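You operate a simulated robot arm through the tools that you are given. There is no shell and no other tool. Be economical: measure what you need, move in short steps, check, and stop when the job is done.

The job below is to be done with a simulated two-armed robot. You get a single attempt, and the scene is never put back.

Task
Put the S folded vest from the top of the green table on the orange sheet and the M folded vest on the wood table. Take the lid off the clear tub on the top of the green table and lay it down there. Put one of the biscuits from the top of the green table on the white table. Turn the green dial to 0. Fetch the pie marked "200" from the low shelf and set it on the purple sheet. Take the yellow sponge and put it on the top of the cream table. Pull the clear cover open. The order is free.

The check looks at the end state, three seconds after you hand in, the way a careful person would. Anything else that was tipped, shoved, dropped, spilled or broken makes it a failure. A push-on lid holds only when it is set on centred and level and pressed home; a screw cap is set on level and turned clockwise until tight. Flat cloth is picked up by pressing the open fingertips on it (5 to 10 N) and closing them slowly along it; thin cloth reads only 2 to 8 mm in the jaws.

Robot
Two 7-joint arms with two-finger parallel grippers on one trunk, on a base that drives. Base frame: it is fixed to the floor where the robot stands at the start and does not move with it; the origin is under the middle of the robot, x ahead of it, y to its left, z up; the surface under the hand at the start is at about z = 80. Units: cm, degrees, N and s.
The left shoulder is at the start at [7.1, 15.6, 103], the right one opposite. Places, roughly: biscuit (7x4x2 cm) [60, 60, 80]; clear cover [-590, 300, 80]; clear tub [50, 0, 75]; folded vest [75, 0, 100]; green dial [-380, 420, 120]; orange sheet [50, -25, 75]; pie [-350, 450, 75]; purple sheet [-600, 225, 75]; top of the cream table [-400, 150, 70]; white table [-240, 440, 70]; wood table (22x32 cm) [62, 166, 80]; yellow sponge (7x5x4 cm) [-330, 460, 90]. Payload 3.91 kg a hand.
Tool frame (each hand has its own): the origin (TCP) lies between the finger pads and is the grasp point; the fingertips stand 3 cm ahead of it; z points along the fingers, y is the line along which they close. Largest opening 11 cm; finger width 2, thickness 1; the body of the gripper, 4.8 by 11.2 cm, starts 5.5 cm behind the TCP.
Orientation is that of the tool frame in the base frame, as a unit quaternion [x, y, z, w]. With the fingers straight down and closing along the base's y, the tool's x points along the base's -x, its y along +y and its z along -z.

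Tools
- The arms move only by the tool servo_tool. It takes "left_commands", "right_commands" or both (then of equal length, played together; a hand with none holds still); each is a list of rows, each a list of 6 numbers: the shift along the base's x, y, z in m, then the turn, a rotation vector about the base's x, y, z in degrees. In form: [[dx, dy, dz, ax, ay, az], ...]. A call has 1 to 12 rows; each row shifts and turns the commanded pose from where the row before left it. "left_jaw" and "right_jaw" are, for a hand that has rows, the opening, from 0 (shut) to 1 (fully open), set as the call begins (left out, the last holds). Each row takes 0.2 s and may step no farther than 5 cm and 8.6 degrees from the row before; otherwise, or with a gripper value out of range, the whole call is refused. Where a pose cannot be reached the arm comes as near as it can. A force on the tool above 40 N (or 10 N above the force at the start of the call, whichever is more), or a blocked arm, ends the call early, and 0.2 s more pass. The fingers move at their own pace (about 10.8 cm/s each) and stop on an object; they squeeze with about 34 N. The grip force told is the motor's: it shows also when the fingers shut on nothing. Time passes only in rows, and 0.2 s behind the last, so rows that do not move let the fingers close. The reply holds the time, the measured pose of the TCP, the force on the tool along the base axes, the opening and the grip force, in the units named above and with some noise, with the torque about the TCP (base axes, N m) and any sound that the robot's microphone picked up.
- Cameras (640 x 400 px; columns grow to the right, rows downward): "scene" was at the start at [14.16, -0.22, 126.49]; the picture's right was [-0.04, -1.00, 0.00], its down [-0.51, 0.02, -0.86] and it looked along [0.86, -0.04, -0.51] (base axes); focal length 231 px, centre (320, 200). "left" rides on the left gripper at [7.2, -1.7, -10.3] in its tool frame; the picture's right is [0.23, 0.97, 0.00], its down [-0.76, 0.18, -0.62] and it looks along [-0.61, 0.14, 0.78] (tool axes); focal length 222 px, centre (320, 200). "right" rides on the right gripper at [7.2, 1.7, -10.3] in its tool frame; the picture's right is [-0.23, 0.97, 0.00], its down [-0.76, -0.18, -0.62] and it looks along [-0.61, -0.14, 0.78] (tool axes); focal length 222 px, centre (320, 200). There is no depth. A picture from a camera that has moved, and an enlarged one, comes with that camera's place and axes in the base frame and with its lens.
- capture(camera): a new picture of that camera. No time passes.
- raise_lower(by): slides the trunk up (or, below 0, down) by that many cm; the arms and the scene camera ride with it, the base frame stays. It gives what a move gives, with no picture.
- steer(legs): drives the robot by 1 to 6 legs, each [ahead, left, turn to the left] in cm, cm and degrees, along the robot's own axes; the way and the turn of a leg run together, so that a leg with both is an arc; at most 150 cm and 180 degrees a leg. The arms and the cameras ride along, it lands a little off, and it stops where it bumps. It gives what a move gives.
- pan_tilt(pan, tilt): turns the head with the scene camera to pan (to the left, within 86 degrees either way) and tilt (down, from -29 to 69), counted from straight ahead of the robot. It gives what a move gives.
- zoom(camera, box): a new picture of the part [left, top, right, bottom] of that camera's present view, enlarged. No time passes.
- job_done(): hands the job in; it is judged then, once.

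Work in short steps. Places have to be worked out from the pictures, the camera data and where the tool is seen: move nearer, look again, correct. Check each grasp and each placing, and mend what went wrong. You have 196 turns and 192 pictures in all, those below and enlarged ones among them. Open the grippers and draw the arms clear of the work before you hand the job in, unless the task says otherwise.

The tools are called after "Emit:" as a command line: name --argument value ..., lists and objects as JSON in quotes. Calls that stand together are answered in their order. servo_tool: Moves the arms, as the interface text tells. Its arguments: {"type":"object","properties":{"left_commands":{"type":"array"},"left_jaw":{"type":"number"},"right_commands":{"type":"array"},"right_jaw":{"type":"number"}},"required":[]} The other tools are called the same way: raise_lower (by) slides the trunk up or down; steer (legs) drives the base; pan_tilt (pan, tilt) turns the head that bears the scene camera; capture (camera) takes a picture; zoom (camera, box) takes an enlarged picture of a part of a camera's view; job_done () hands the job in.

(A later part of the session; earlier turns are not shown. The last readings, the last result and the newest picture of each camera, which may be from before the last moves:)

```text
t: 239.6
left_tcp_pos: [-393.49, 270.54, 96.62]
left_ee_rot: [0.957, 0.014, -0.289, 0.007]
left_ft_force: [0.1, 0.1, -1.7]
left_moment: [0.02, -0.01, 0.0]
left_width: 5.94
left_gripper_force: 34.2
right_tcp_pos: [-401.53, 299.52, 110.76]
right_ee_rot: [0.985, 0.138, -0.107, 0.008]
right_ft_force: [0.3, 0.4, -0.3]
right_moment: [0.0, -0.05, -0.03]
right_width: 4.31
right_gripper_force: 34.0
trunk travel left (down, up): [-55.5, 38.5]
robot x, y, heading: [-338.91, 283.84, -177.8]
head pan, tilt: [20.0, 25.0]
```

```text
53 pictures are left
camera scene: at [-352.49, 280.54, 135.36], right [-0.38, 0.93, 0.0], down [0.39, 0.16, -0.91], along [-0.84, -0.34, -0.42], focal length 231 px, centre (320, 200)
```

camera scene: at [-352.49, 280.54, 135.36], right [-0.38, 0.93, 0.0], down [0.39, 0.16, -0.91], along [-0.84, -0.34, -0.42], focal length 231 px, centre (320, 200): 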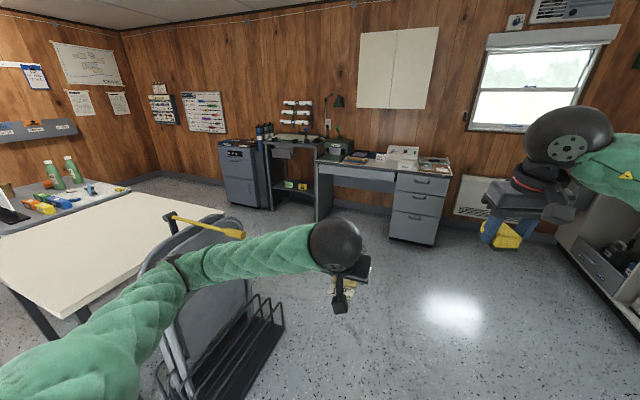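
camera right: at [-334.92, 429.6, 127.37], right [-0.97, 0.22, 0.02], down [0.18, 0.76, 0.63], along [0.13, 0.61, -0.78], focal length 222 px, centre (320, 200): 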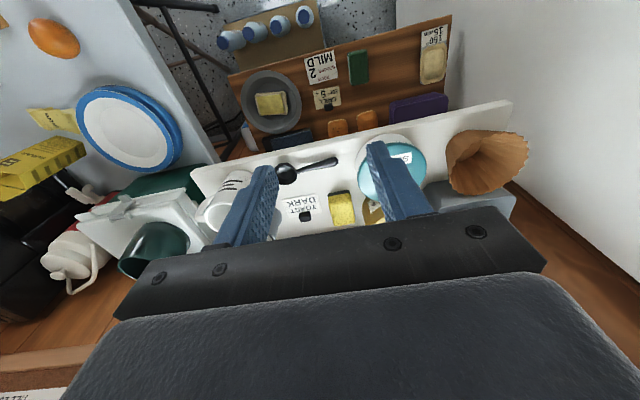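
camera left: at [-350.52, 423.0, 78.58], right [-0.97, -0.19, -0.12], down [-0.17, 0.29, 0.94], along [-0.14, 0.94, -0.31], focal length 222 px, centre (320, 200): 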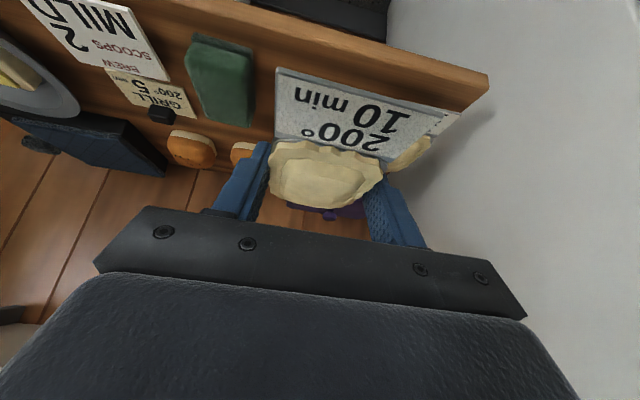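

Cream table's near edge runs x −374…−445 at y≈183. Back up slightly and slide left so the right hand can set the sponge at about (−392,165).

Emit:
steer --legs '[[-26, 0, -2.2], [0, 130, 0]]'

Emit:
pan_tilt --pan -5 --tilt 38

Emit:
capture --camera "scene"

```text
t: 247.6
left_tcp_pos: [-367.96, 140.95, 96.64]
left_ee_rot: [0.957, -0.001, -0.289, 0.001]
left_ft_force: [-0.1, 0.0, -1.3]
left_moment: [0.0, -0.02, -0.02]
left_width: 5.94
left_gripper_force: 34.6
right_tcp_pos: [-374.99, 170.17, 110.57]
right_ee_rot: [0.987, 0.122, -0.108, 0.005]
right_ft_force: [0.2, -0.2, 0.1]
right_moment: [0.03, 0.0, 0.04]
right_width: 4.31
right_gripper_force: 34.0
trunk travel left (down, up): [-55.5, 38.5]
robot x, y, heading: [-312.7, 152.81, -179.8]
head pan, tilt: [20.0, 25.0]
```

```text
t: 248.5
left_tcp_pos: [-367.95, 140.95, 96.6]
left_ee_rot: [0.957, 0.0, -0.29, 0.002]
left_ft_force: [-1.5, -0.3, -1.5]
left_moment: [-0.01, 0.02, -0.02]
left_width: 5.97
left_gripper_force: 34.1
right_tcp_pos: [-375.02, 170.15, 110.6]
right_ee_rot: [0.987, 0.122, -0.108, 0.007]
right_ft_force: [0.9, -0.7, -0.4]
right_moment: [0.0, 0.04, 0.0]
right_width: 4.32
right_gripper_force: 33.9
trunk travel left (down, up): [-55.5, 38.5]
robot x, y, heading: [-313.31, 152.9, -179.6]
head pan, tilt: [-5.0, 38.0]
```

```text
52 pictures are left
camera scene: at [-326.6, 153.74, 133.34], right [0.08, 1.0, 0.0], down [0.61, -0.05, -0.79], along [-0.79, 0.06, -0.62], focal length 231 px, centre (320, 200)
```

scene: 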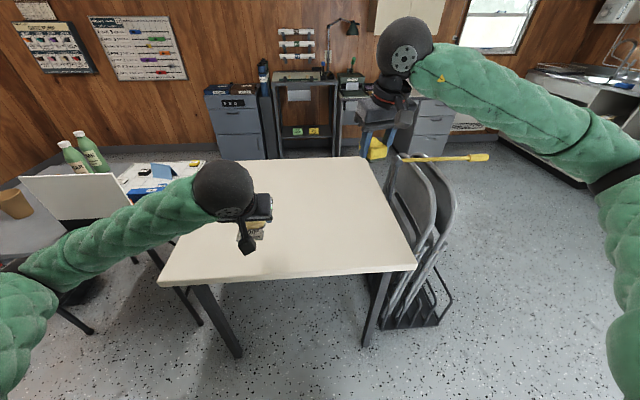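

Cream table is clear. Move the right hand to (−390,162) and lower toward the table.

Emit:
servo_tool --right_commands '[[-0.04, -0.02, 0, 0, 0, 0], [-0.04, -0.02, 0, 0, 0, 0], [-0.04, -0.02, 0, 0, 0, 0], [-0.035, -0.02, -0.02, 0, 0, 0], [0, 0, -0.045, 0, 0, 0], [0, 0, -0.045, 0, 0, 0], [0, 0, -0.045, 0, 0, 0], [0, 0, -0.045, 0, 0, 0], [0, 0, -0.045, 0, 0, 0], [0, 0, -0.045, 0, 0, 0], [0, 0, -0.03, 0, 0, 0]]'

Emit:
capture --camera "scene"

```text
t: 250.9
left_tcp_pos: [-367.95, 141.03, 96.51]
left_ee_rot: [0.957, 0.0, -0.288, 0.002]
left_ft_force: [0.1, 0.1, -1.2]
left_moment: [0.02, 0.03, 0.01]
left_width: 5.97
left_gripper_force: 34.1
right_tcp_pos: [-390.53, 162.27, 78.5]
right_ee_rot: [0.987, 0.121, -0.107, 0.006]
right_ft_force: [-0.3, -0.6, -0.1]
right_moment: [0.02, 0.02, -0.02]
right_width: 4.3
right_gripper_force: 34.0
trunk travel left (down, up): [-55.5, 38.5]
robot x, y, heading: [-312.92, 152.81, -179.6]
head pan, tilt: [-5.0, 38.0]
```

```text
51 pictures are left
camera scene: at [-326.63, 153.76, 133.33], right [0.08, 1.0, 0.0], down [0.61, -0.05, -0.79], along [-0.79, 0.06, -0.62], focal length 231 px, centre (320, 200)
```

scene: 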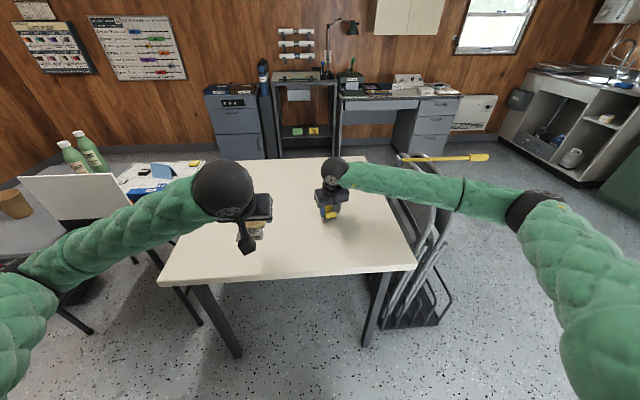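

Lower in small steps to contact.

Emit:
servo_tool --right_commands '[[0, 0, -0.015, 0, 0, 0], [0, 0, -0.01, 0, 0, 0], [0, 0, -0.008, 0, 0, 0], [0, 0, -0.006, 0, 0, 0], [0, 0, -0.005, 0, 0, 0], [0, 0, -0.004, 0, 0, 0], [0, 0, -0.004, 0, 0, 0]]'

```text
t: 251.5
left_tcp_pos: [-367.89, 141.02, 96.71]
left_ee_rot: [0.957, -0.001, -0.289, 0.002]
left_ft_force: [-0.9, -0.4, -1.7]
left_moment: [-0.01, -0.03, -0.03]
left_width: 5.96
left_gripper_force: 34.1
right_tcp_pos: [-390.68, 162.15, 77.14]
right_ee_rot: [0.986, 0.121, -0.114, 0.008]
right_ft_force: [5.4, -0.3, 26.6]
right_moment: [-0.28, -0.34, 0.12]
right_width: 4.31
right_gripper_force: 34.4
trunk travel left (down, up): [-55.5, 38.5]
robot x, y, heading: [-312.7, 153.04, -179.6]
head pan, tilt: [-5.0, 38.0]
stopped in row 3 (right hand): the force on the tool passed its limit at 56 N (the readings are from after the stop); the commanded pose is now the measured one
```

Contact. Release and rise.

Emit:
servo_tool --right_commands '[[0, 0, 0.002, 0, 0, 0], [0, 0, 0, 0, 0, 0], [0, 0, 0.0, 0, 0, 0], [0, 0, 0.03, 0, 0, 0], [0, 0, 0.045, 0, 0, 0], [0, 0, 0.045, 0, 0, 0], [0, 0, 0.045, 0, 0, 0], [0, 0, 0.045, 0, 0, 0], [0.03, 0, 0.04, 0, 0, 0], [0.045, 0.01, 0, 0, 0, 0], [0.045, 0.01, 0, 0, 0, 0]]' --right_jaw 0.7

Emit:
capture --camera "scene"

```text
t: 253.9
left_tcp_pos: [-367.94, 140.85, 96.62]
left_ee_rot: [0.957, 0.0, -0.289, 0.002]
left_ft_force: [0.3, 0.7, -0.9]
left_moment: [0.01, 0.01, 0.01]
left_width: 5.93
left_gripper_force: 34.2
right_tcp_pos: [-378.5, 164.11, 101.98]
right_ee_rot: [0.986, 0.121, -0.112, 0.007]
right_ft_force: [-0.1, -0.1, 0.3]
right_moment: [-0.02, 0.01, 0.03]
right_width: 7.71
right_gripper_force: 0.1
trunk travel left (down, up): [-55.5, 38.5]
robot x, y, heading: [-313.25, 152.83, -179.7]
head pan, tilt: [-5.0, 38.0]
```

```text
50 pictures are left
camera scene: at [-326.49, 153.77, 133.35], right [0.08, 1.0, 0.0], down [0.61, -0.05, -0.79], along [-0.79, 0.06, -0.62], focal length 231 px, centre (320, 200)
```

scene: 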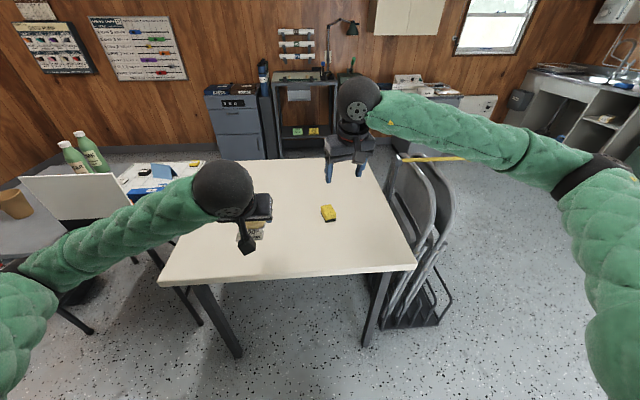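

Sponge is on the cream table. Back off, slide right past the folded chairs and go toward the far desk.

Emit:
servo_tool --right_commands '[[0.01, 0.005, 0.04, 0, 0, 0], [0.01, 0.005, 0.04, 0, 0, 0], [0.0, 0, 0, -5, 0, 0]]'

Emit:
steer --legs '[[-20, 0, -0.5], [0, -125, 0], [125, 0, 0]]'

Emit:
pan_tilt --pan 8 --tilt 28

Emit:
capture --camera "scene"

```text
t: 254.7
left_tcp_pos: [-367.95, 141.12, 96.72]
left_ee_rot: [0.957, 0.0, -0.29, 0.002]
left_ft_force: [-0.2, 0.3, -1.3]
left_moment: [-0.04, 0.04, 0.02]
left_width: 5.93
left_gripper_force: 34.1
right_tcp_pos: [-376.55, 165.26, 110.12]
right_ee_rot: [0.985, 0.116, -0.117, 0.051]
right_ft_force: [0.1, 1.1, 0.6]
right_moment: [-0.01, 0.02, 0.0]
right_width: 7.69
right_gripper_force: 0.1
trunk travel left (down, up): [-55.5, 38.5]
robot x, y, heading: [-313.13, 153.21, -179.6]
head pan, tilt: [-5.0, 38.0]
```

```text
t: 265.5
left_tcp_pos: [-409.77, 267.92, 96.01]
left_ee_rot: [0.959, 0.001, -0.284, 0.006]
left_ft_force: [0.4, -0.8, -1.3]
left_moment: [-0.01, -0.01, 0.02]
left_width: 5.94
left_gripper_force: 33.8
right_tcp_pos: [-418.85, 292.33, 110.32]
right_ee_rot: [0.984, 0.119, -0.119, 0.053]
right_ft_force: [0.0, -0.4, -0.4]
right_moment: [0.0, 0.01, 0.0]
right_width: 7.68
right_gripper_force: 0.0
trunk travel left (down, up): [-55.5, 38.5]
robot x, y, heading: [-355.48, 280.06, -179.5]
head pan, tilt: [-5.0, 38.0]
stopped in leg 3: the robot was blocked; the commanded pose is now the measured one
```

```text
t: 266.2
left_tcp_pos: [-409.83, 267.9, 96.1]
left_ee_rot: [0.959, 0.001, -0.284, 0.005]
left_ft_force: [0.1, -0.9, -0.8]
left_moment: [0.02, 0.0, -0.01]
left_width: 5.95
left_gripper_force: 33.8
right_tcp_pos: [-418.85, 292.2, 110.25]
right_ee_rot: [0.984, 0.118, -0.12, 0.051]
right_ft_force: [0.1, 0.1, 0.1]
right_moment: [0.02, 0.0, 0.02]
right_width: 7.73
right_gripper_force: 0.1
trunk travel left (down, up): [-55.5, 38.5]
robot x, y, heading: [-355.21, 279.67, -179.3]
head pan, tilt: [8.0, 28.0]
```

```text
49 pictures are left
camera scene: at [-368.96, 279.0, 134.96], right [-0.15, 0.99, 0.0], down [0.46, 0.07, -0.89], along [-0.88, -0.13, -0.47], focal length 231 px, centre (320, 200)
```

scene: 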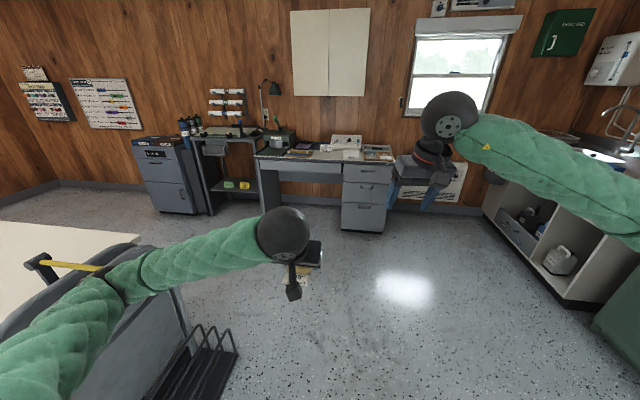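

The left elbow met the chair rack / yellow stick. Back off a bit, slide right 32 cm, then go forward.

Emit:
steer --legs '[[-8, 0, 0], [0, -32, -0.5], [110, 0, 0]]'

Emit:
capture --camera "scene"

```text
t: 274.2
left_tcp_pos: [-512.35, 303.54, 95.86]
left_ee_rot: [0.96, -0.017, -0.281, -0.001]
left_ft_force: [0.1, -0.3, -1.7]
left_moment: [0.01, 0.0, 0.02]
left_width: 5.95
left_gripper_force: 34.6
right_tcp_pos: [-520.62, 328.09, 109.95]
right_ee_rot: [0.987, 0.1, -0.117, 0.05]
right_ft_force: [-0.5, -0.2, 0.2]
right_moment: [-0.01, -0.02, 0.01]
right_width: 7.69
right_gripper_force: 0.0
trunk travel left (down, up): [-55.5, 38.5]
robot x, y, heading: [-457.17, 313.62, 178.7]
head pan, tilt: [8.0, 28.0]
```

```text
48 pictures are left
camera scene: at [-471.5, 313.06, 134.88], right [-0.11, 0.99, 0.0], down [0.47, 0.05, -0.88], along [-0.88, -0.1, -0.47], focal length 231 px, centre (320, 200)
```

scene: 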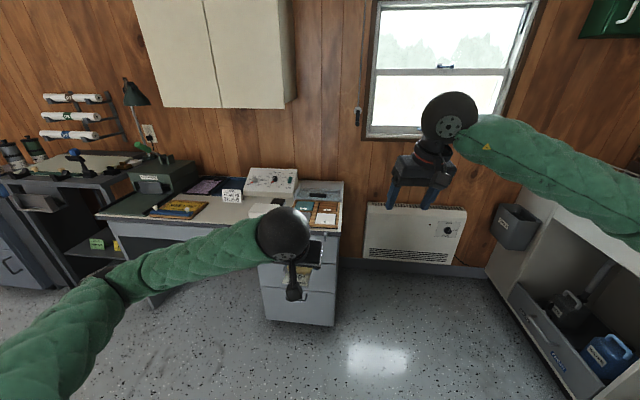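

Emit:
zoom --camera "scene" --box '[90, 130, 350, 270]'

```text
2.46 times, centred on (220, 200) of scene
camera zoom: at [-471.5, 313.06, 134.88], right [-0.11, 0.99, 0.0], down [0.47, 0.05, -0.88], along [-0.88, -0.1, -0.47], focal length 569 px, centre (566, 200)
```

zoom: 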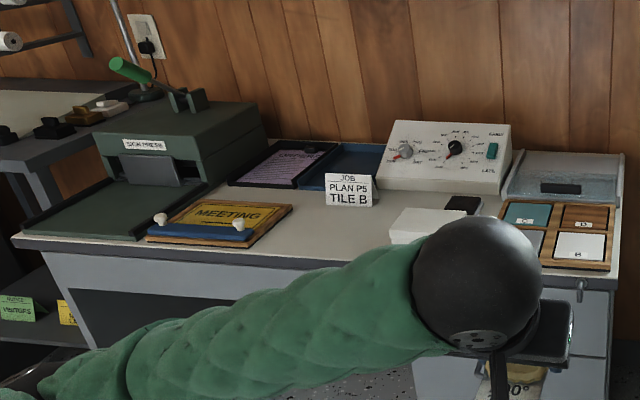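

Purple sheet lies in a tray at about (−593,229); the clear cover at (−583,300). Drive to (−513,247) in front of the desk.

Emit:
steer --legs '[[0, 64, 1.2], [52, 0, 0]]'

Emit:
pan_tilt --pan 0 --tilt 42

Emit:
capture --camera "scene"

```text
t: 280.4
left_tcp_pos: [-565.04, 238.23, 95.65]
left_ee_rot: [0.96, -0.003, -0.281, 0.004]
left_ft_force: [-0.1, 0.5, -0.3]
left_moment: [0.0, 0.0, 0.02]
left_width: 5.95
left_gripper_force: 34.0
right_tcp_pos: [-573.89, 262.65, 109.86]
right_ee_rot: [0.985, 0.114, -0.117, 0.05]
right_ft_force: [-0.2, -0.3, 0.7]
right_moment: [0.02, -0.02, 0.03]
right_width: 7.72
right_gripper_force: 0.0
trunk travel left (down, up): [-55.5, 38.5]
robot x, y, heading: [-510.27, 250.36, -180.2]
head pan, tilt: [8.0, 28.0]
```

```text
t: 281.2
left_tcp_pos: [-564.98, 238.32, 95.79]
left_ee_rot: [0.959, -0.003, -0.282, 0.004]
left_ft_force: [0.3, -0.6, -1.0]
left_moment: [-0.02, 0.01, 0.02]
left_width: 5.93
left_gripper_force: 34.3
right_tcp_pos: [-573.7, 262.57, 110.06]
right_ee_rot: [0.985, 0.113, -0.117, 0.05]
right_ft_force: [-0.9, 0.2, -0.3]
right_moment: [-0.02, 0.0, -0.01]
right_width: 7.72
right_gripper_force: 0.0
trunk travel left (down, up): [-55.5, 38.5]
robot x, y, heading: [-510.2, 249.69, -180.2]
head pan, tilt: [0.0, 42.0]
```

```text
46 pictures are left
camera scene: at [-523.55, 250.12, 132.75], right [0.0, 1.0, 0.0], down [0.67, 0.0, -0.74], along [-0.74, 0.0, -0.67], focal length 231 px, centre (320, 200)
```

scene: 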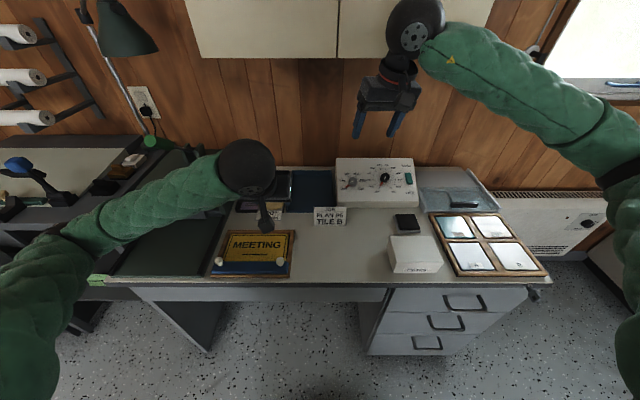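

Emit:
capture --camera "left"

Emit:
zoom --camera "scene" --box '[400, 150, 560, 290]'

```text
45 pictures are left
camera left: at [-553.44, 239.79, 100.64], right [0.19, -0.98, -0.11], down [-0.31, -0.17, 0.94], along [-0.93, -0.14, -0.33], focal length 222 px, centre (320, 200)
```

left: 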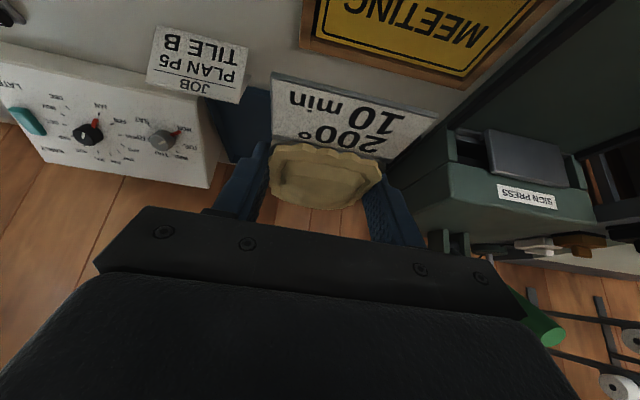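

```text
2.86 times, centred on (480, 220) of scene
camera zoom: at [-523.55, 250.12, 132.75], right [0.0, 1.0, 0.0], down [0.67, 0.0, -0.74], along [-0.74, 0.0, -0.67], focal length 660 px, centre (-137, 143)
```

zoom: 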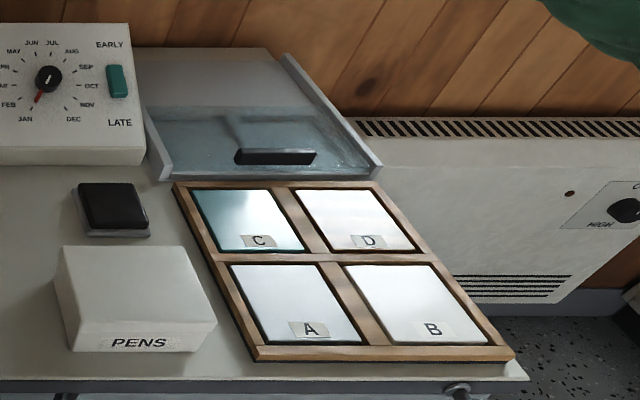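

Sheet estimated x −583…−608, y 219–236. Move the left hand with the pie above it.

Emit:
servo_tool --left_commands '[[-0.041, -0.012, 0, 0, 0, 0], [-0.041, -0.012, 0, 0, 0, 0], [-0.041, -0.012, 0, 0, 0, 0], [-0.041, -0.012, 0, 0, 0, 0], [-0.041, -0.012, 0, 0, 0, 0], [-0.041, -0.012, 0, 0, 0, 0], [-0.041, -0.012, 0, 0, 0, 0], [-0.035, -0.008, 0, 0, 0, 0]]'

Emit:
capture --camera "scene"

Emit:
capture --camera "left"

```text
t: 283.0
left_tcp_pos: [-597.14, 229.08, 95.72]
left_ee_rot: [0.96, -0.002, -0.281, 0.004]
left_ft_force: [-0.3, -0.6, -0.9]
left_moment: [0.04, -0.02, 0.03]
left_width: 5.97
left_gripper_force: 34.0
right_tcp_pos: [-573.88, 262.62, 109.98]
right_ee_rot: [0.985, 0.114, -0.116, 0.051]
right_ft_force: [0.1, -0.1, 0.0]
right_moment: [-0.01, -0.02, 0.01]
right_width: 7.71
right_gripper_force: 0.0
trunk travel left (down, up): [-55.5, 38.5]
robot x, y, heading: [-510.03, 250.11, -180.0]
head pan, tilt: [0.0, 42.0]
```

```text
43 pictures are left
camera scene: at [-523.62, 250.13, 132.73], right [0.0, 1.0, 0.0], down [0.67, 0.0, -0.74], along [-0.74, 0.0, -0.67], focal length 231 px, centre (320, 200)
```

scene: 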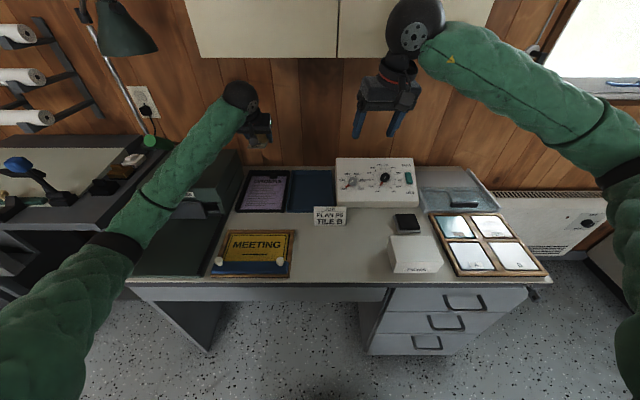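

```text
42 pictures are left
camera left: at [-585.56, 230.57, 100.5], right [0.19, -0.98, -0.11], down [-0.31, -0.17, 0.94], along [-0.93, -0.14, -0.33], focal length 222 px, centre (320, 200)
```

left: 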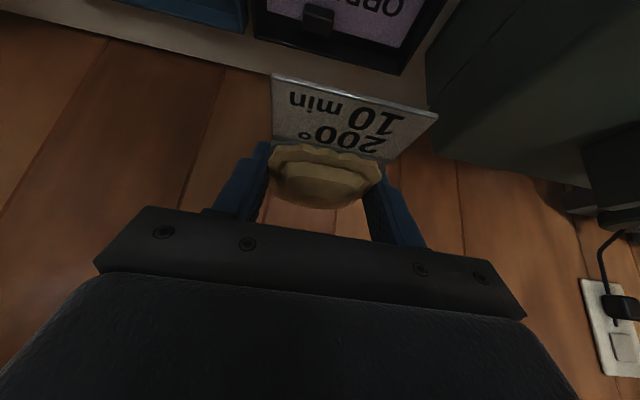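

Emit:
zoom --camera "scene" --box '[220, 155, 310, 225]'

```text
5.71 times, centred on (265, 190) of scene
camera zoom: at [-523.62, 250.13, 132.73], right [0.0, 1.0, 0.0], down [0.67, 0.0, -0.74], along [-0.74, 0.0, -0.67], focal length 1320 px, centre (634, 257)
```

zoom: 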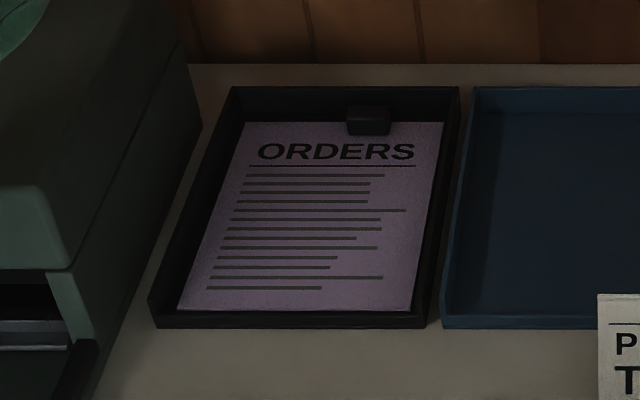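

The "ORDERS" sheet spans x −582…−602, y 221.5–236, with a weight at its back. Target pie centre (−592,229). Shift and descend.

Emit:
servo_tool --left_commands '[[0.03, -0.001, 0, 0, 0, 0], [0.026, 0, -0.02, 0, 0, 0], [0, 0, -0.04, 0, 0, 0], [0, 0, -0.04, 0, 0, 0], [0, 0, -0.02, 0, 0, 0]]'

Emit:
zoom --camera "scene" --box '[190, 135, 330, 235]'

Emit:
capture --camera "left"

```text
t: 284.4
left_tcp_pos: [-591.05, 228.69, 87.09]
left_ee_rot: [0.953, -0.001, -0.302, 0.013]
left_ft_force: [0.4, -0.7, -1.2]
left_moment: [-0.01, -0.02, 0.0]
left_width: 5.94
left_gripper_force: 33.7
right_tcp_pos: [-572.58, 263.49, 110.69]
right_ee_rot: [0.984, 0.115, -0.122, 0.055]
right_ft_force: [-0.2, 0.6, 0.7]
right_moment: [0.01, -0.01, 0.0]
right_width: 7.69
right_gripper_force: 0.1
trunk travel left (down, up): [-55.5, 38.5]
robot x, y, heading: [-510.23, 250.05, -179.5]
head pan, tilt: [0.0, 42.0]
stopped in row 5 (left hand): the arm was blocked; the commanded pose is now the measured one
```

```text
4.00 times, centred on (260, 185) of scene
camera zoom: at [-522.03, 251.46, 132.94], right [0.0, 1.0, -0.01], down [0.66, -0.01, -0.75], along [-0.75, -0.01, -0.66], focal length 924 px, centre (560, 260)
```

zoom: 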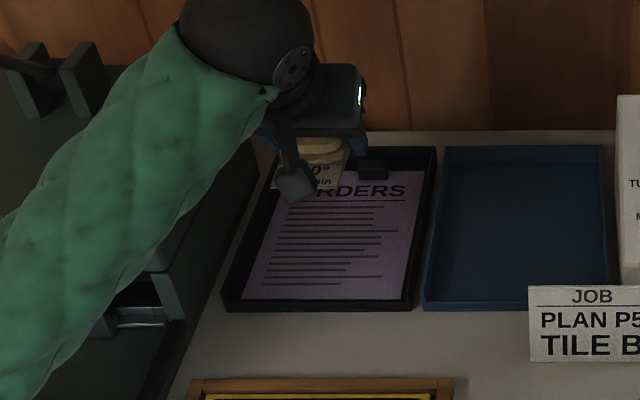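

```text
39 pictures are left
camera left: at [-579.35, 230.39, 91.38], right [0.19, -0.98, -0.11], down [-0.26, -0.15, 0.95], along [-0.95, -0.15, -0.29], focal length 222 px, centre (320, 200)
```

left: 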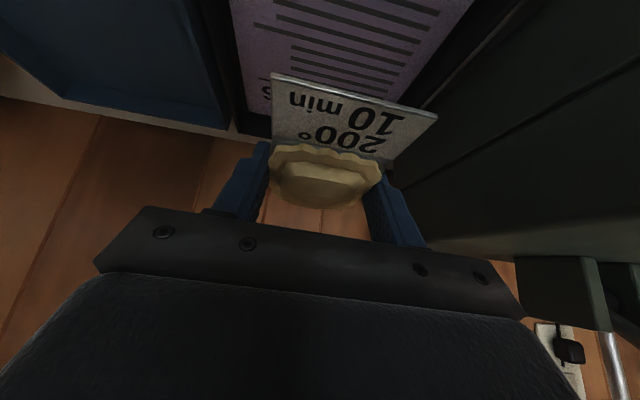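

The forearm pressed on the sign press. Raise the hand, then raise the trunk 25 cm so the elbow comes in from above.

Emit:
servo_tool --left_commands '[[0, 0, 0.03, 0, 0, 0], [0, 0, 0.03, 0, 0, 0]]'

Emit:
raise_lower --by 25

Emit:
servo_tool --left_commands '[[0, 0, -0.045, 0, 0, 0], [0, 0, -0.045, 0, 0, 0], [0, 0, -0.045, 0, 0, 0], [0, 0, -0.045, 0, 0, 0], [0, 0, -0.045, 0, 0, 0]]'

Emit:
capture --camera "scene"

```text
t: 285.0
left_tcp_pos: [-589.75, 226.33, 90.98]
left_ee_rot: [0.956, 0.007, -0.292, 0.011]
left_ft_force: [-0.6, 0.7, -1.4]
left_moment: [-0.02, 0.01, 0.01]
left_width: 5.98
left_gripper_force: 33.7
right_tcp_pos: [-572.48, 261.2, 110.42]
right_ee_rot: [0.983, 0.124, -0.122, 0.052]
right_ft_force: [-0.1, -0.5, 0.4]
right_moment: [-0.02, 0.01, -0.01]
right_width: 7.71
right_gripper_force: 0.0
trunk travel left (down, up): [-55.5, 38.5]
robot x, y, heading: [-509.72, 249.67, -178.7]
head pan, tilt: [0.0, 42.0]
```

```text
t: 287.1
left_tcp_pos: [-587.75, 227.9, 101.29]
left_ee_rot: [0.978, -0.005, -0.207, 0.013]
left_ft_force: [0.2, 1.9, 4.2]
left_moment: [-0.09, -0.14, 0.06]
left_width: 5.95
left_gripper_force: 34.0
right_tcp_pos: [-574.12, 262.01, 132.65]
right_ee_rot: [0.985, 0.117, -0.116, 0.05]
right_ft_force: [-0.3, 1.0, 0.0]
right_moment: [-0.05, 0.02, 0.03]
right_width: 7.72
right_gripper_force: 0.1
trunk travel left (down, up): [-78.0, 16.0]
robot x, y, heading: [-510.21, 250.15, -179.7]
head pan, tilt: [0.0, 42.0]
stopped: the arm was blocked; the commanded pose is now the measured one
```

```text
t: 288.3
left_tcp_pos: [-588.01, 228.33, 79.34]
left_ee_rot: [0.977, -0.007, -0.212, 0.011]
left_ft_force: [-2.5, -0.9, 5.3]
left_moment: [0.14, 0.37, 0.12]
left_width: 5.99
left_gripper_force: 33.3
right_tcp_pos: [-573.83, 262.22, 132.54]
right_ee_rot: [0.985, 0.115, -0.117, 0.05]
right_ft_force: [0.0, 0.6, 0.8]
right_moment: [-0.01, 0.01, 0.0]
right_width: 7.69
right_gripper_force: 0.0
trunk travel left (down, up): [-78.0, 16.0]
robot x, y, heading: [-510.57, 250.42, -179.8]
head pan, tilt: [0.0, 42.0]
```

```text
38 pictures are left
camera scene: at [-523.48, 249.94, 155.3], right [0.0, 1.0, 0.0], down [0.67, 0.0, -0.74], along [-0.74, 0.0, -0.67], focal length 231 px, centre (320, 200)
```

scene: 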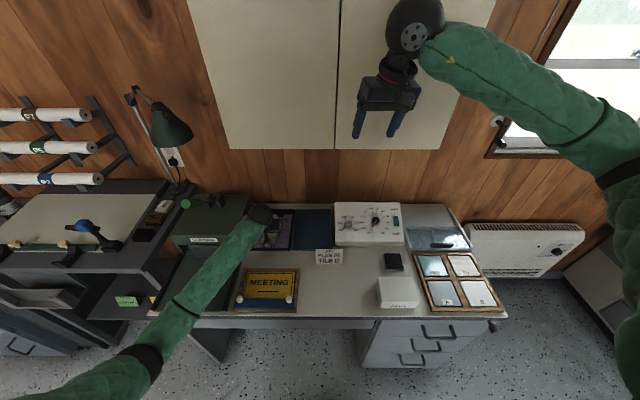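

Emit:
zoom --camera "scene" --box '[160, 180, 330, 310]'

Emit:
capture --camera "left"

```text
3.08 times, centred on (245, 245) of scene
camera zoom: at [-523.48, 249.94, 155.3], right [0.0, 1.0, 0.0], down [0.67, 0.0, -0.74], along [-0.74, 0.0, -0.67], focal length 711 px, centre (551, 62)
```

zoom: 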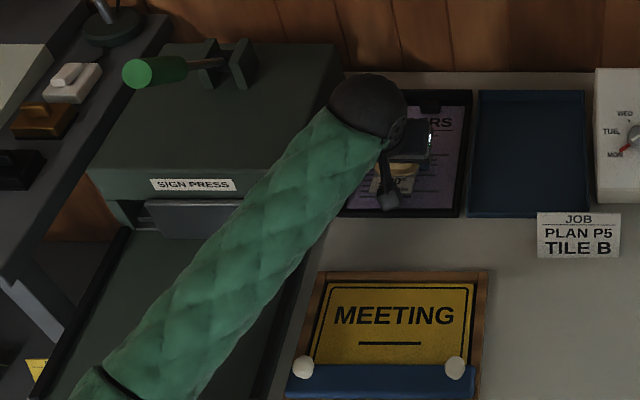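

```text
36 pictures are left
camera left: at [-577.17, 229.89, 85.75], right [0.2, -0.98, -0.07], down [-0.43, -0.15, 0.89], along [-0.88, -0.15, -0.46], focal length 222 px, centre (320, 200)
```

left: 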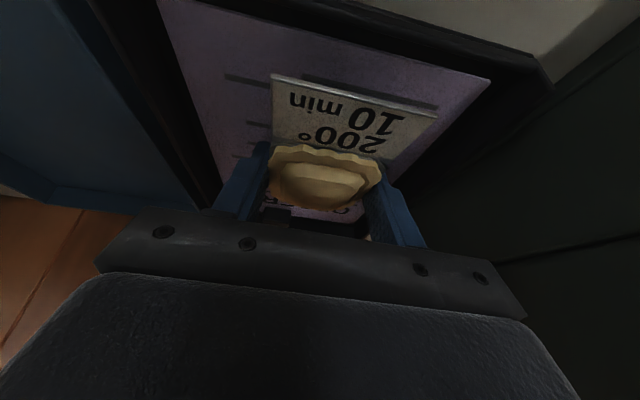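

Pie is above the sheet but the hand's tilt lost ~8°. Raise 1 cm, restore the tilt, then lower to contact.

Emit:
servo_tool --left_commands '[[0, 0, 0.01, 0, 4, 0], [-0.015, 0, 0.0, 0, 4.3, 0], [0, 0, 0, 0, 0, 0]]'

Emit:
servo_tool --left_commands '[[0, 0, -0.006, 0, 0, 0], [0, 0, -0.005, 0, 0, 0], [0, 0, -0.004, 0, 0, 0], [0, 0, -0.004, 0, 0, 0]]'

```text
t: 289.1
left_tcp_pos: [-589.42, 228.34, 80.24]
left_ee_rot: [0.959, -0.005, -0.282, 0.013]
left_ft_force: [-0.4, -0.1, -1.4]
left_moment: [0.0, 0.01, -0.01]
left_width: 5.95
left_gripper_force: 34.1
right_tcp_pos: [-573.94, 262.25, 132.61]
right_ee_rot: [0.985, 0.116, -0.116, 0.051]
right_ft_force: [-0.6, 0.0, 0.1]
right_moment: [-0.02, 0.01, -0.02]
right_width: 7.7
right_gripper_force: 0.1
trunk travel left (down, up): [-78.0, 16.0]
robot x, y, heading: [-509.97, 249.87, -180.0]
head pan, tilt: [0.0, 42.0]
```

```text
t: 290.1
left_tcp_pos: [-589.34, 228.31, 78.75]
left_ee_rot: [0.959, -0.005, -0.285, 0.012]
left_ft_force: [-0.1, -0.2, 24.1]
left_moment: [0.79, 0.19, 0.03]
left_width: 5.94
left_gripper_force: 33.6
right_tcp_pos: [-573.77, 262.23, 132.61]
right_ee_rot: [0.985, 0.116, -0.117, 0.051]
right_ft_force: [0.3, -1.0, -0.8]
right_moment: [0.01, -0.01, -0.03]
right_width: 7.7
right_gripper_force: 0.0
trunk travel left (down, up): [-78.0, 16.0]
robot x, y, heading: [-510.32, 249.86, -179.5]
head pan, tilt: [0.0, 42.0]
```

Contact. Relieve, open the fingers and retreat up along the tool axis.

Emit:
servo_tool --left_commands '[[0, 0, 0.002, 0, 0, 0], [0, 0, 0, 0, 0, 0], [0, 0, 0, 0, 0, 0], [0.005, 0, 0.02, 0, 0, 0], [0.015, 0, 0.03, 0, 0, 0], [0.02, 0, 0.035, 0, 0, 0], [0.03, 0, 0.03, 0, 0, 0], [0.04, 0, 0.01, 0, 0, 0], [0.04, 0, 0.01, 0, 0, 0]]' --left_jaw 0.73

Emit:
capture --camera "left"

Emit:
zoom --camera "scene" --box '[220, 180, 340, 270]'

```text
t: 292.1
left_tcp_pos: [-574.37, 228.22, 92.0]
left_ee_rot: [0.959, -0.005, -0.282, 0.012]
left_ft_force: [0.0, -0.5, -0.2]
left_moment: [-0.04, -0.03, -0.01]
left_width: 8.04
left_gripper_force: 0.1
right_tcp_pos: [-573.8, 262.3, 132.54]
right_ee_rot: [0.985, 0.114, -0.117, 0.051]
right_ft_force: [-0.5, -0.7, -0.5]
right_moment: [0.03, 0.03, 0.0]
right_width: 7.69
right_gripper_force: 0.0
trunk travel left (down, up): [-78.0, 16.0]
robot x, y, heading: [-510.12, 249.81, -179.7]
head pan, tilt: [0.0, 42.0]
```

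```text
35 pictures are left
camera left: at [-562.74, 229.79, 96.82], right [0.19, -0.98, -0.1], down [-0.3, -0.15, 0.94], along [-0.93, -0.15, -0.33], focal length 222 px, centre (320, 200)
```

left: 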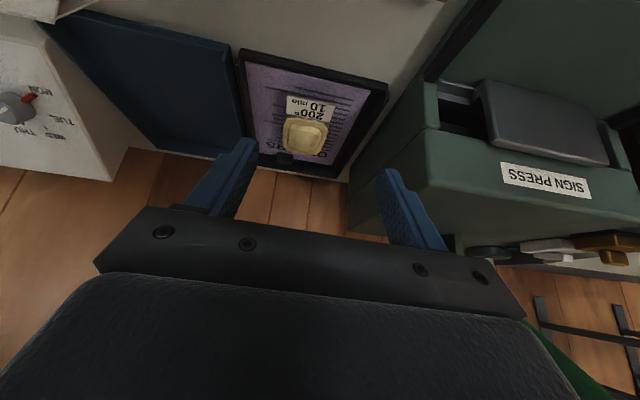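

```text
4.44 times, centred on (280, 225) of scene
camera zoom: at [-523.5, 249.94, 155.26], right [0.0, 1.0, 0.0], down [0.67, 0.0, -0.74], along [-0.74, 0.0, -0.67], focal length 1027 px, centre (498, 89)
```

zoom: 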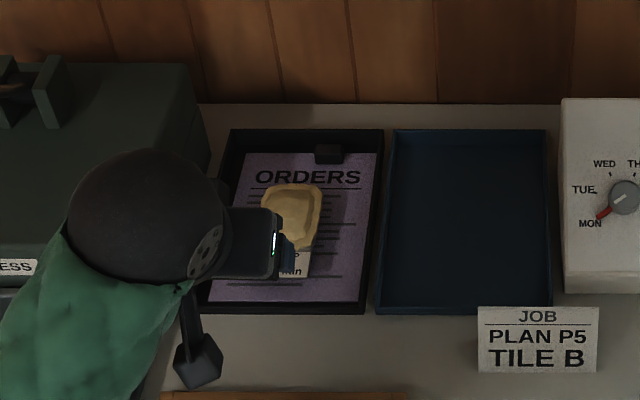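

Pie rests on the purple sheet. Retract the left hand, slide right toward the clear cover.

Emit:
servo_tool --left_commands '[[0.03, 0.01, 0.04, 0, 0, 0], [0.03, 0.01, 0.04, 0, 0, 0], [0.03, 0.01, 0.04, 0, 0, 0], [0.02, 0, 0.03, 0, 0, 0]]'

Emit:
steer --legs '[[0, -28, 0]]'

Emit:
servo_tool --right_commands '[[0, 0.01, -0.045, 3, 0, -4], [0, 0.015, -0.04, 2, 0, -4], [0, 0.015, -0.04, 0, 0, -5]]' --right_jaw 0.5

Emit:
capture --camera "right"

Emit:
capture --camera "scene"

```text
refused: row 1 steps farther than a row can; nothing moved
```

```text
t: 294.1
left_tcp_pos: [-574.59, 255.82, 92.07]
left_ee_rot: [0.96, -0.007, -0.281, 0.012]
left_ft_force: [0.5, 0.3, 0.5]
left_moment: [-0.04, 0.01, -0.01]
left_width: 8.03
left_gripper_force: 0.1
right_tcp_pos: [-573.97, 289.95, 132.43]
right_ee_rot: [0.986, 0.113, -0.115, 0.05]
right_ft_force: [0.9, -0.8, -0.5]
right_moment: [0.0, 0.0, 0.01]
right_width: 7.71
right_gripper_force: 0.0
trunk travel left (down, up): [-78.0, 16.0]
robot x, y, heading: [-510.46, 277.21, -179.8]
head pan, tilt: [0.0, 42.0]
```

```text
t: 294.9
left_tcp_pos: [-574.56, 255.79, 91.94]
left_ee_rot: [0.96, -0.008, -0.28, 0.012]
left_ft_force: [0.2, 0.5, 0.3]
left_moment: [-0.01, -0.03, -0.03]
left_width: 8.04
left_gripper_force: 0.0
right_tcp_pos: [-573.74, 293.81, 119.7]
right_ee_rot: [0.993, 0.006, -0.115, -0.006]
right_ft_force: [-0.6, -0.6, 0.5]
right_moment: [-0.02, 0.01, 0.03]
right_width: 5.51
right_gripper_force: 0.0
trunk travel left (down, up): [-78.0, 16.0]
robot x, y, heading: [-509.89, 277.27, -180.1]
head pan, tilt: [0.0, 42.0]
```

```text
33 pictures are left
camera right: at [-564.23, 292.16, 128.11], right [-0.21, -0.98, 0.04], down [-0.6, 0.16, 0.78], along [-0.77, 0.14, -0.62], focal length 222 px, centre (320, 200)
```

right: 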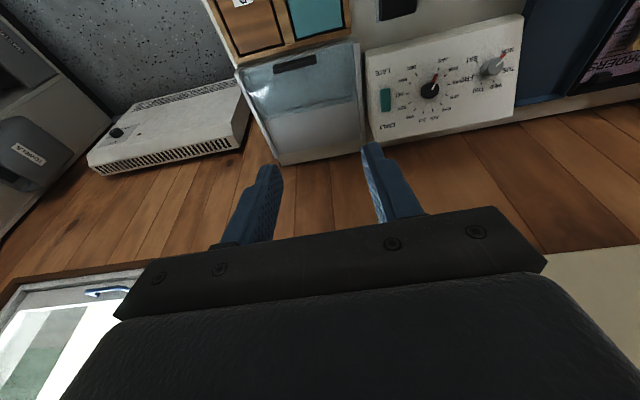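

```text
32 pictures are left
camera scene: at [-523.7, 277.46, 155.26], right [0.0, 1.0, 0.0], down [0.67, 0.0, -0.74], along [-0.74, 0.0, -0.67], focal length 231 px, centre (320, 200)
```

scene: 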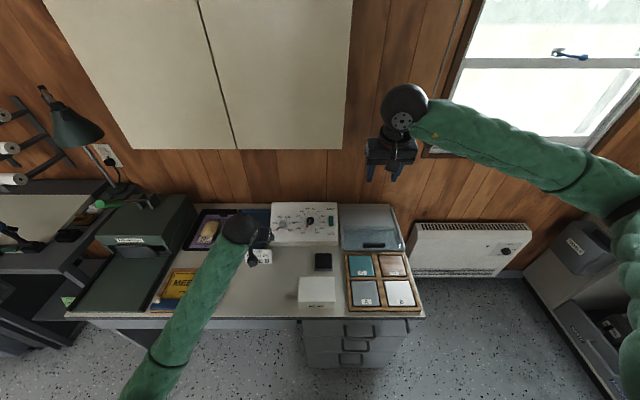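

Zoom on the cover.

Emit:
zoom --camera "scene" --box '[325, 190, 435, 270]'

Emit:
zoom --camera "right" --box '[220, 20, 380, 170]'

```text
5.00 times, centred on (380, 230) of scene
camera zoom: at [-523.7, 277.46, 155.26], right [0.0, 1.0, 0.0], down [0.67, 0.0, -0.74], along [-0.74, 0.0, -0.67], focal length 1155 px, centre (20, 50)
```

zoom: 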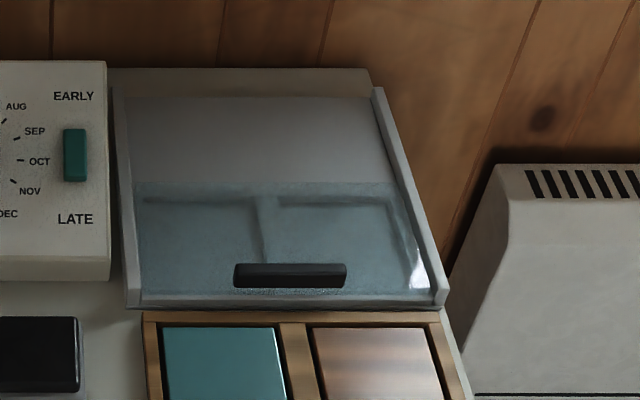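

```text
2.67 times, centred on (300, 95) of right
camera zoom: at [-564.23, 292.16, 128.11], right [-0.21, -0.98, 0.04], down [-0.6, 0.16, 0.78], along [-0.77, 0.14, -0.62], focal length 592 px, centre (373, 480)
```

zoom: 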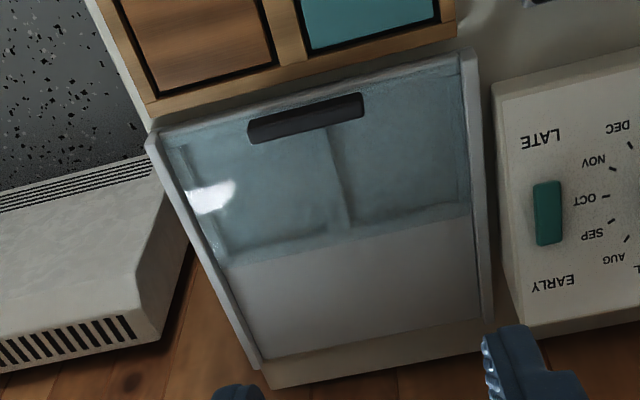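

It's a sliding cover on side rails with a raised black handle at (−581.5,299.3,78) and a front lip; it should slide back over the grey rear part. Bring the closed right fingertips in front of the handle.

Emit:
servo_tool --right_commands '[[-0.005, 0.02, -0.04, 0, 0, 0], [-0.005, 0.02, -0.045, 0, 0, 0], [-0.005, 0.015, -0.045, 0, 0, 0], [-0.005, 0, -0.045, 0, 0, 0], [-0.01, 0, -0.045, 0, 0, 0], [-0.01, 0, -0.045, 0, 0, 0], [0, 0, -0.04, 0, 0, 0], [0, 0, -0.03, 0, 0, 0]]' --right_jaw 0 --left_commands '[[0.03, 0, 0.03, 0, 0, 0], [0.03, 0, 0.03, 0, 0, 0], [0.02, 0, 0.03, 0, 0, 0], [0, 0, 0.03, 0, 0, 0], [0, 0, 0, 0, 0, 0], [0, 0, 0, 0, 0, 0], [0, 0, 0, 0, 0, 0], [0, 0, 0, 0, 0, 0]]'

Emit:
zoom --camera "scene" --box '[325, 190, 435, 270]'

Emit:
zoom --camera "right" --box '[200, 40, 440, 220]'

```text
t: 296.7
left_tcp_pos: [-566.39, 255.88, 104.0]
left_ee_rot: [0.96, -0.008, -0.281, 0.011]
left_ft_force: [0.4, 0.0, 0.0]
left_moment: [0.0, 0.01, 0.01]
left_width: 8.02
left_gripper_force: 0.0
right_tcp_pos: [-578.08, 299.5, 86.49]
right_ee_rot: [0.993, 0.005, -0.114, -0.007]
right_ft_force: [0.4, 0.2, 0.8]
right_moment: [0.0, -0.01, 0.01]
right_width: 0.0
right_gripper_force: 33.8
trunk travel left (down, up): [-78.0, 16.0]
robot x, y, heading: [-510.26, 277.18, -179.9]
head pan, tilt: [0.0, 42.0]
```

```text
5.00 times, centred on (380, 230) of scene
camera zoom: at [-523.68, 277.44, 155.25], right [0.0, 1.0, 0.0], down [0.67, 0.0, -0.74], along [-0.74, 0.0, -0.67], focal length 1155 px, centre (20, 50)
```

zoom: 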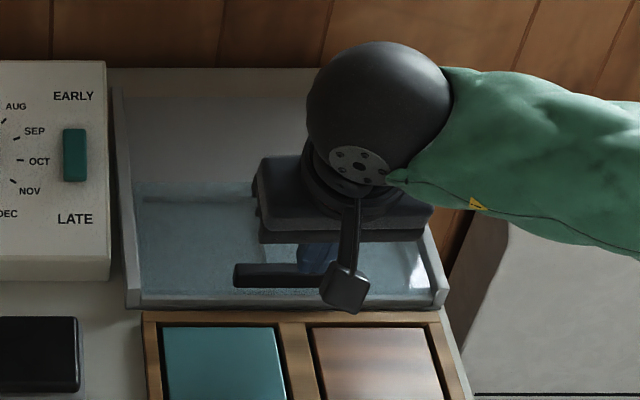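

```text
2.22 times, centred on (320, 130) of right
camera zoom: at [-568.56, 297.77, 94.9], right [-0.21, -0.98, 0.04], down [-0.6, 0.16, 0.78], along [-0.77, 0.14, -0.62], focal length 494 px, centre (320, 356)
```

zoom: 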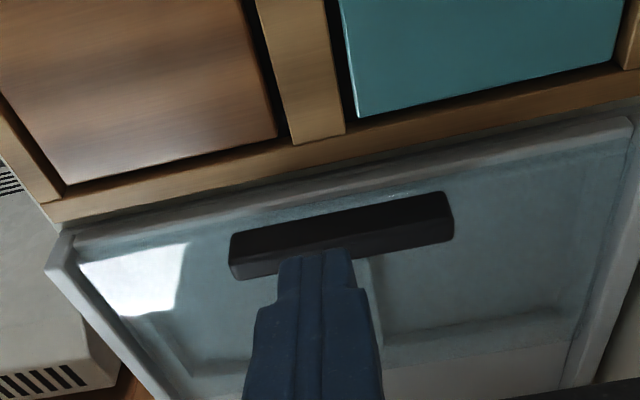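

Fingertips will come down just in front of the handle. Lower 5.2 cm (shifted 3 mm back), then push the handle toward the wall gently.

Emit:
servo_tool --right_commands '[[0.003, 0, -0.02, 0, 0, 0], [0, 0, -0.02, 0, 0, 0], [0, 0, -0.012, 0, 0, 0]]'

Emit:
servo_tool --right_commands '[[-0.01, 0, 0, 0, 0, 0], [-0.01, 0, 0, 0, 0, 0], [-0.01, 0, 0, 0, 0, 0], [-0.01, 0, 0, 0, 0, 0]]'

Emit:
zoom --camera "right" --box '[200, 40, 440, 220]'

```text
t: 297.5
left_tcp_pos: [-566.35, 256.03, 104.02]
left_ee_rot: [0.96, -0.007, -0.281, 0.012]
left_ft_force: [-0.5, -0.3, -0.7]
left_moment: [0.0, 0.0, 0.01]
left_width: 8.03
left_gripper_force: 0.2
right_tcp_pos: [-577.56, 299.43, 81.01]
right_ee_rot: [0.993, 0.006, -0.114, -0.007]
right_ft_force: [-1.2, 0.5, 0.0]
right_moment: [0.02, 0.01, 0.0]
right_width: 0.0
right_gripper_force: 33.5
trunk travel left (down, up): [-78.0, 16.0]
robot x, y, heading: [-510.42, 277.45, -179.9]
head pan, tilt: [0.0, 42.0]
```

```text
t: 298.5
left_tcp_pos: [-566.46, 255.93, 103.91]
left_ee_rot: [0.96, -0.007, -0.281, 0.012]
left_ft_force: [0.0, 0.6, -0.7]
left_moment: [0.02, 0.05, 0.01]
left_width: 8.01
left_gripper_force: 0.0
right_tcp_pos: [-581.52, 299.39, 81.17]
right_ee_rot: [0.993, 0.006, -0.115, -0.006]
right_ft_force: [-0.4, -0.1, -0.5]
right_moment: [0.01, 0.01, 0.0]
right_width: 0.01
right_gripper_force: 34.1
trunk travel left (down, up): [-78.0, 16.0]
robot x, y, heading: [-509.92, 277.38, -180.2]
head pan, tilt: [0.0, 42.0]
```

```text
2.22 times, centred on (320, 130) of right
camera zoom: at [-572.09, 297.75, 89.68], right [-0.21, -0.98, 0.04], down [-0.6, 0.16, 0.78], along [-0.77, 0.14, -0.62], focal length 494 px, centre (320, 356)
```

zoom: 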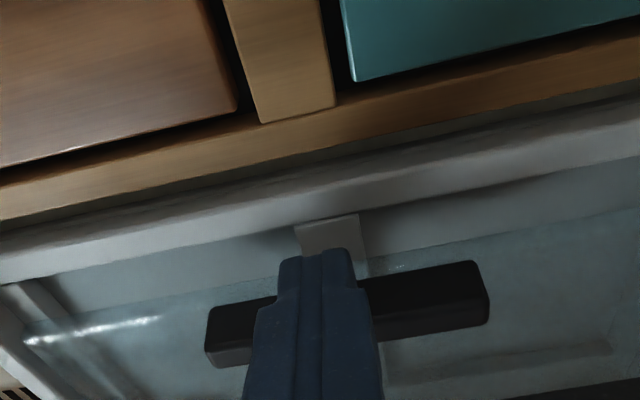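

The cover slides back and the compartment is opening. Continue pushing.

Emit:
servo_tool --right_commands '[[-0.012, 0, 0, 0, 0, 0], [-0.012, 0, 0, 0, 0, 0], [-0.012, 0, 0, 0, 0, 0], [-0.012, 0, 0, 0, 0, 0], [-0.012, 0, 0, 0, 0, 0], [-0.01, 0, 0, 0, 0, 0], [-0.008, 0, 0, 0, 0, 0], [-0.008, 0, 0, 0, 0, 0], [-0.006, 0, 0, 0, 0, 0]]'

Emit:
zoom --camera "scene" --box '[315, 180, 435, 270]'

```text
t: 300.5
left_tcp_pos: [-566.48, 255.96, 104.06]
left_ee_rot: [0.96, -0.009, -0.281, 0.011]
left_ft_force: [-0.7, -0.4, 0.1]
left_moment: [0.01, 0.0, -0.03]
left_width: 8.0
left_gripper_force: 0.2
right_tcp_pos: [-590.66, 299.3, 81.22]
right_ee_rot: [0.993, 0.006, -0.114, -0.006]
right_ft_force: [0.5, -0.5, 1.0]
right_moment: [0.04, 0.0, -0.02]
right_width: 0.02
right_gripper_force: 34.0
trunk travel left (down, up): [-78.0, 16.0]
robot x, y, heading: [-510.58, 277.01, -179.8]
head pan, tilt: [0.0, 42.0]
```

```text
4.44 times, centred on (375, 225) of scene
camera zoom: at [-523.68, 277.41, 155.25], right [0.0, 1.0, 0.0], down [0.67, 0.0, -0.74], along [-0.74, 0.0, -0.67], focal length 1027 px, centre (76, 89)
```

zoom: 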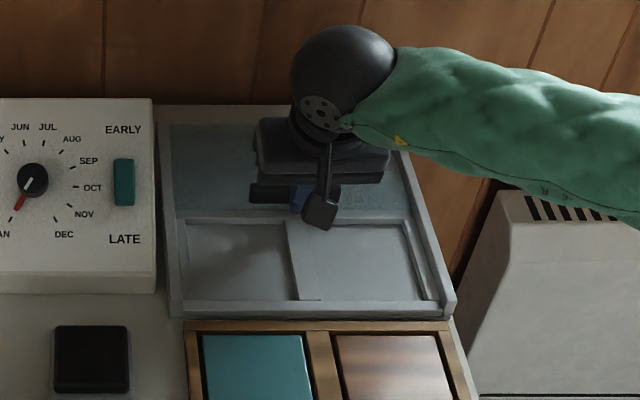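

Compartments are exposed. Push a bit more to the end stop.

Emit:
servo_tool --right_commands '[[-0.006, 0, 0, 0, 0, 0], [-0.006, 0, 0, 0, 0, 0], [-0.006, 0, 0, 0, 0, 0], [-0.005, 0, 0, 0, 0, 0]]'

Emit:
servo_tool --right_commands '[[0.01, 0, 0.0, 0, 0, 0], [0.01, 0, 0.03, 0, 0, 0], [0, 0, 0.045, 0, 0, 0], [0, 0, 0.045, 0, 0, 0], [0.02, 0, 0.04, 0, 0, 0], [0.04, 0, 0.02, 0, 0, 0], [0.045, 0, 0, 0, 0, 0], [0.045, 0, 0, 0, 0, 0]]'

Emit:
capture --camera "scene"

```text
t: 301.0
left_tcp_pos: [-566.42, 256.05, 104.04]
left_ee_rot: [0.96, -0.008, -0.281, 0.012]
left_ft_force: [-0.1, -0.3, -0.5]
left_moment: [0.0, -0.04, 0.02]
left_width: 8.02
left_gripper_force: 0.0
right_tcp_pos: [-590.81, 299.28, 80.96]
right_ee_rot: [0.994, 0.008, -0.109, -0.006]
right_ft_force: [26.4, 1.4, 15.7]
right_moment: [0.11, -0.52, -0.1]
right_width: 0.0
right_gripper_force: 33.4
trunk travel left (down, up): [-78.0, 16.0]
robot x, y, heading: [-510.13, 277.27, 180.1]
head pan, tilt: [0.0, 42.0]
stopped in row 2 (right hand): the force on the tool passed its limit at 48 N (the readings are from after the stop); the commanded pose is now the measured one
```

```text
t: 302.8
left_tcp_pos: [-566.36, 255.94, 104.09]
left_ee_rot: [0.959, -0.008, -0.282, 0.011]
left_ft_force: [-1.2, -0.6, -0.1]
left_moment: [0.0, -0.04, 0.0]
left_width: 8.06
left_gripper_force: 0.0
right_tcp_pos: [-574.09, 299.51, 98.93]
right_ee_rot: [0.994, 0.006, -0.111, -0.005]
right_ft_force: [1.0, -0.3, -0.1]
right_moment: [-0.05, 0.02, 0.01]
right_width: 0.05
right_gripper_force: 34.0
trunk travel left (down, up): [-78.0, 16.0]
robot x, y, heading: [-510.11, 277.14, -180.0]
head pan, tilt: [0.0, 42.0]
```

```text
25 pictures are left
camera scene: at [-523.49, 277.46, 155.27], right [0.0, 1.0, 0.0], down [0.67, 0.0, -0.74], along [-0.74, 0.0, -0.67], focal length 231 px, centre (320, 200)
```

scene: 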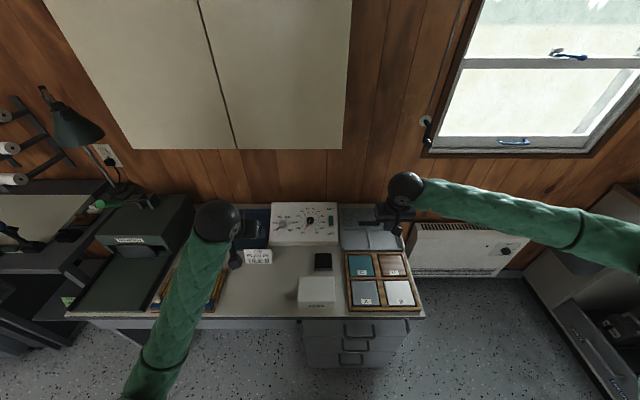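

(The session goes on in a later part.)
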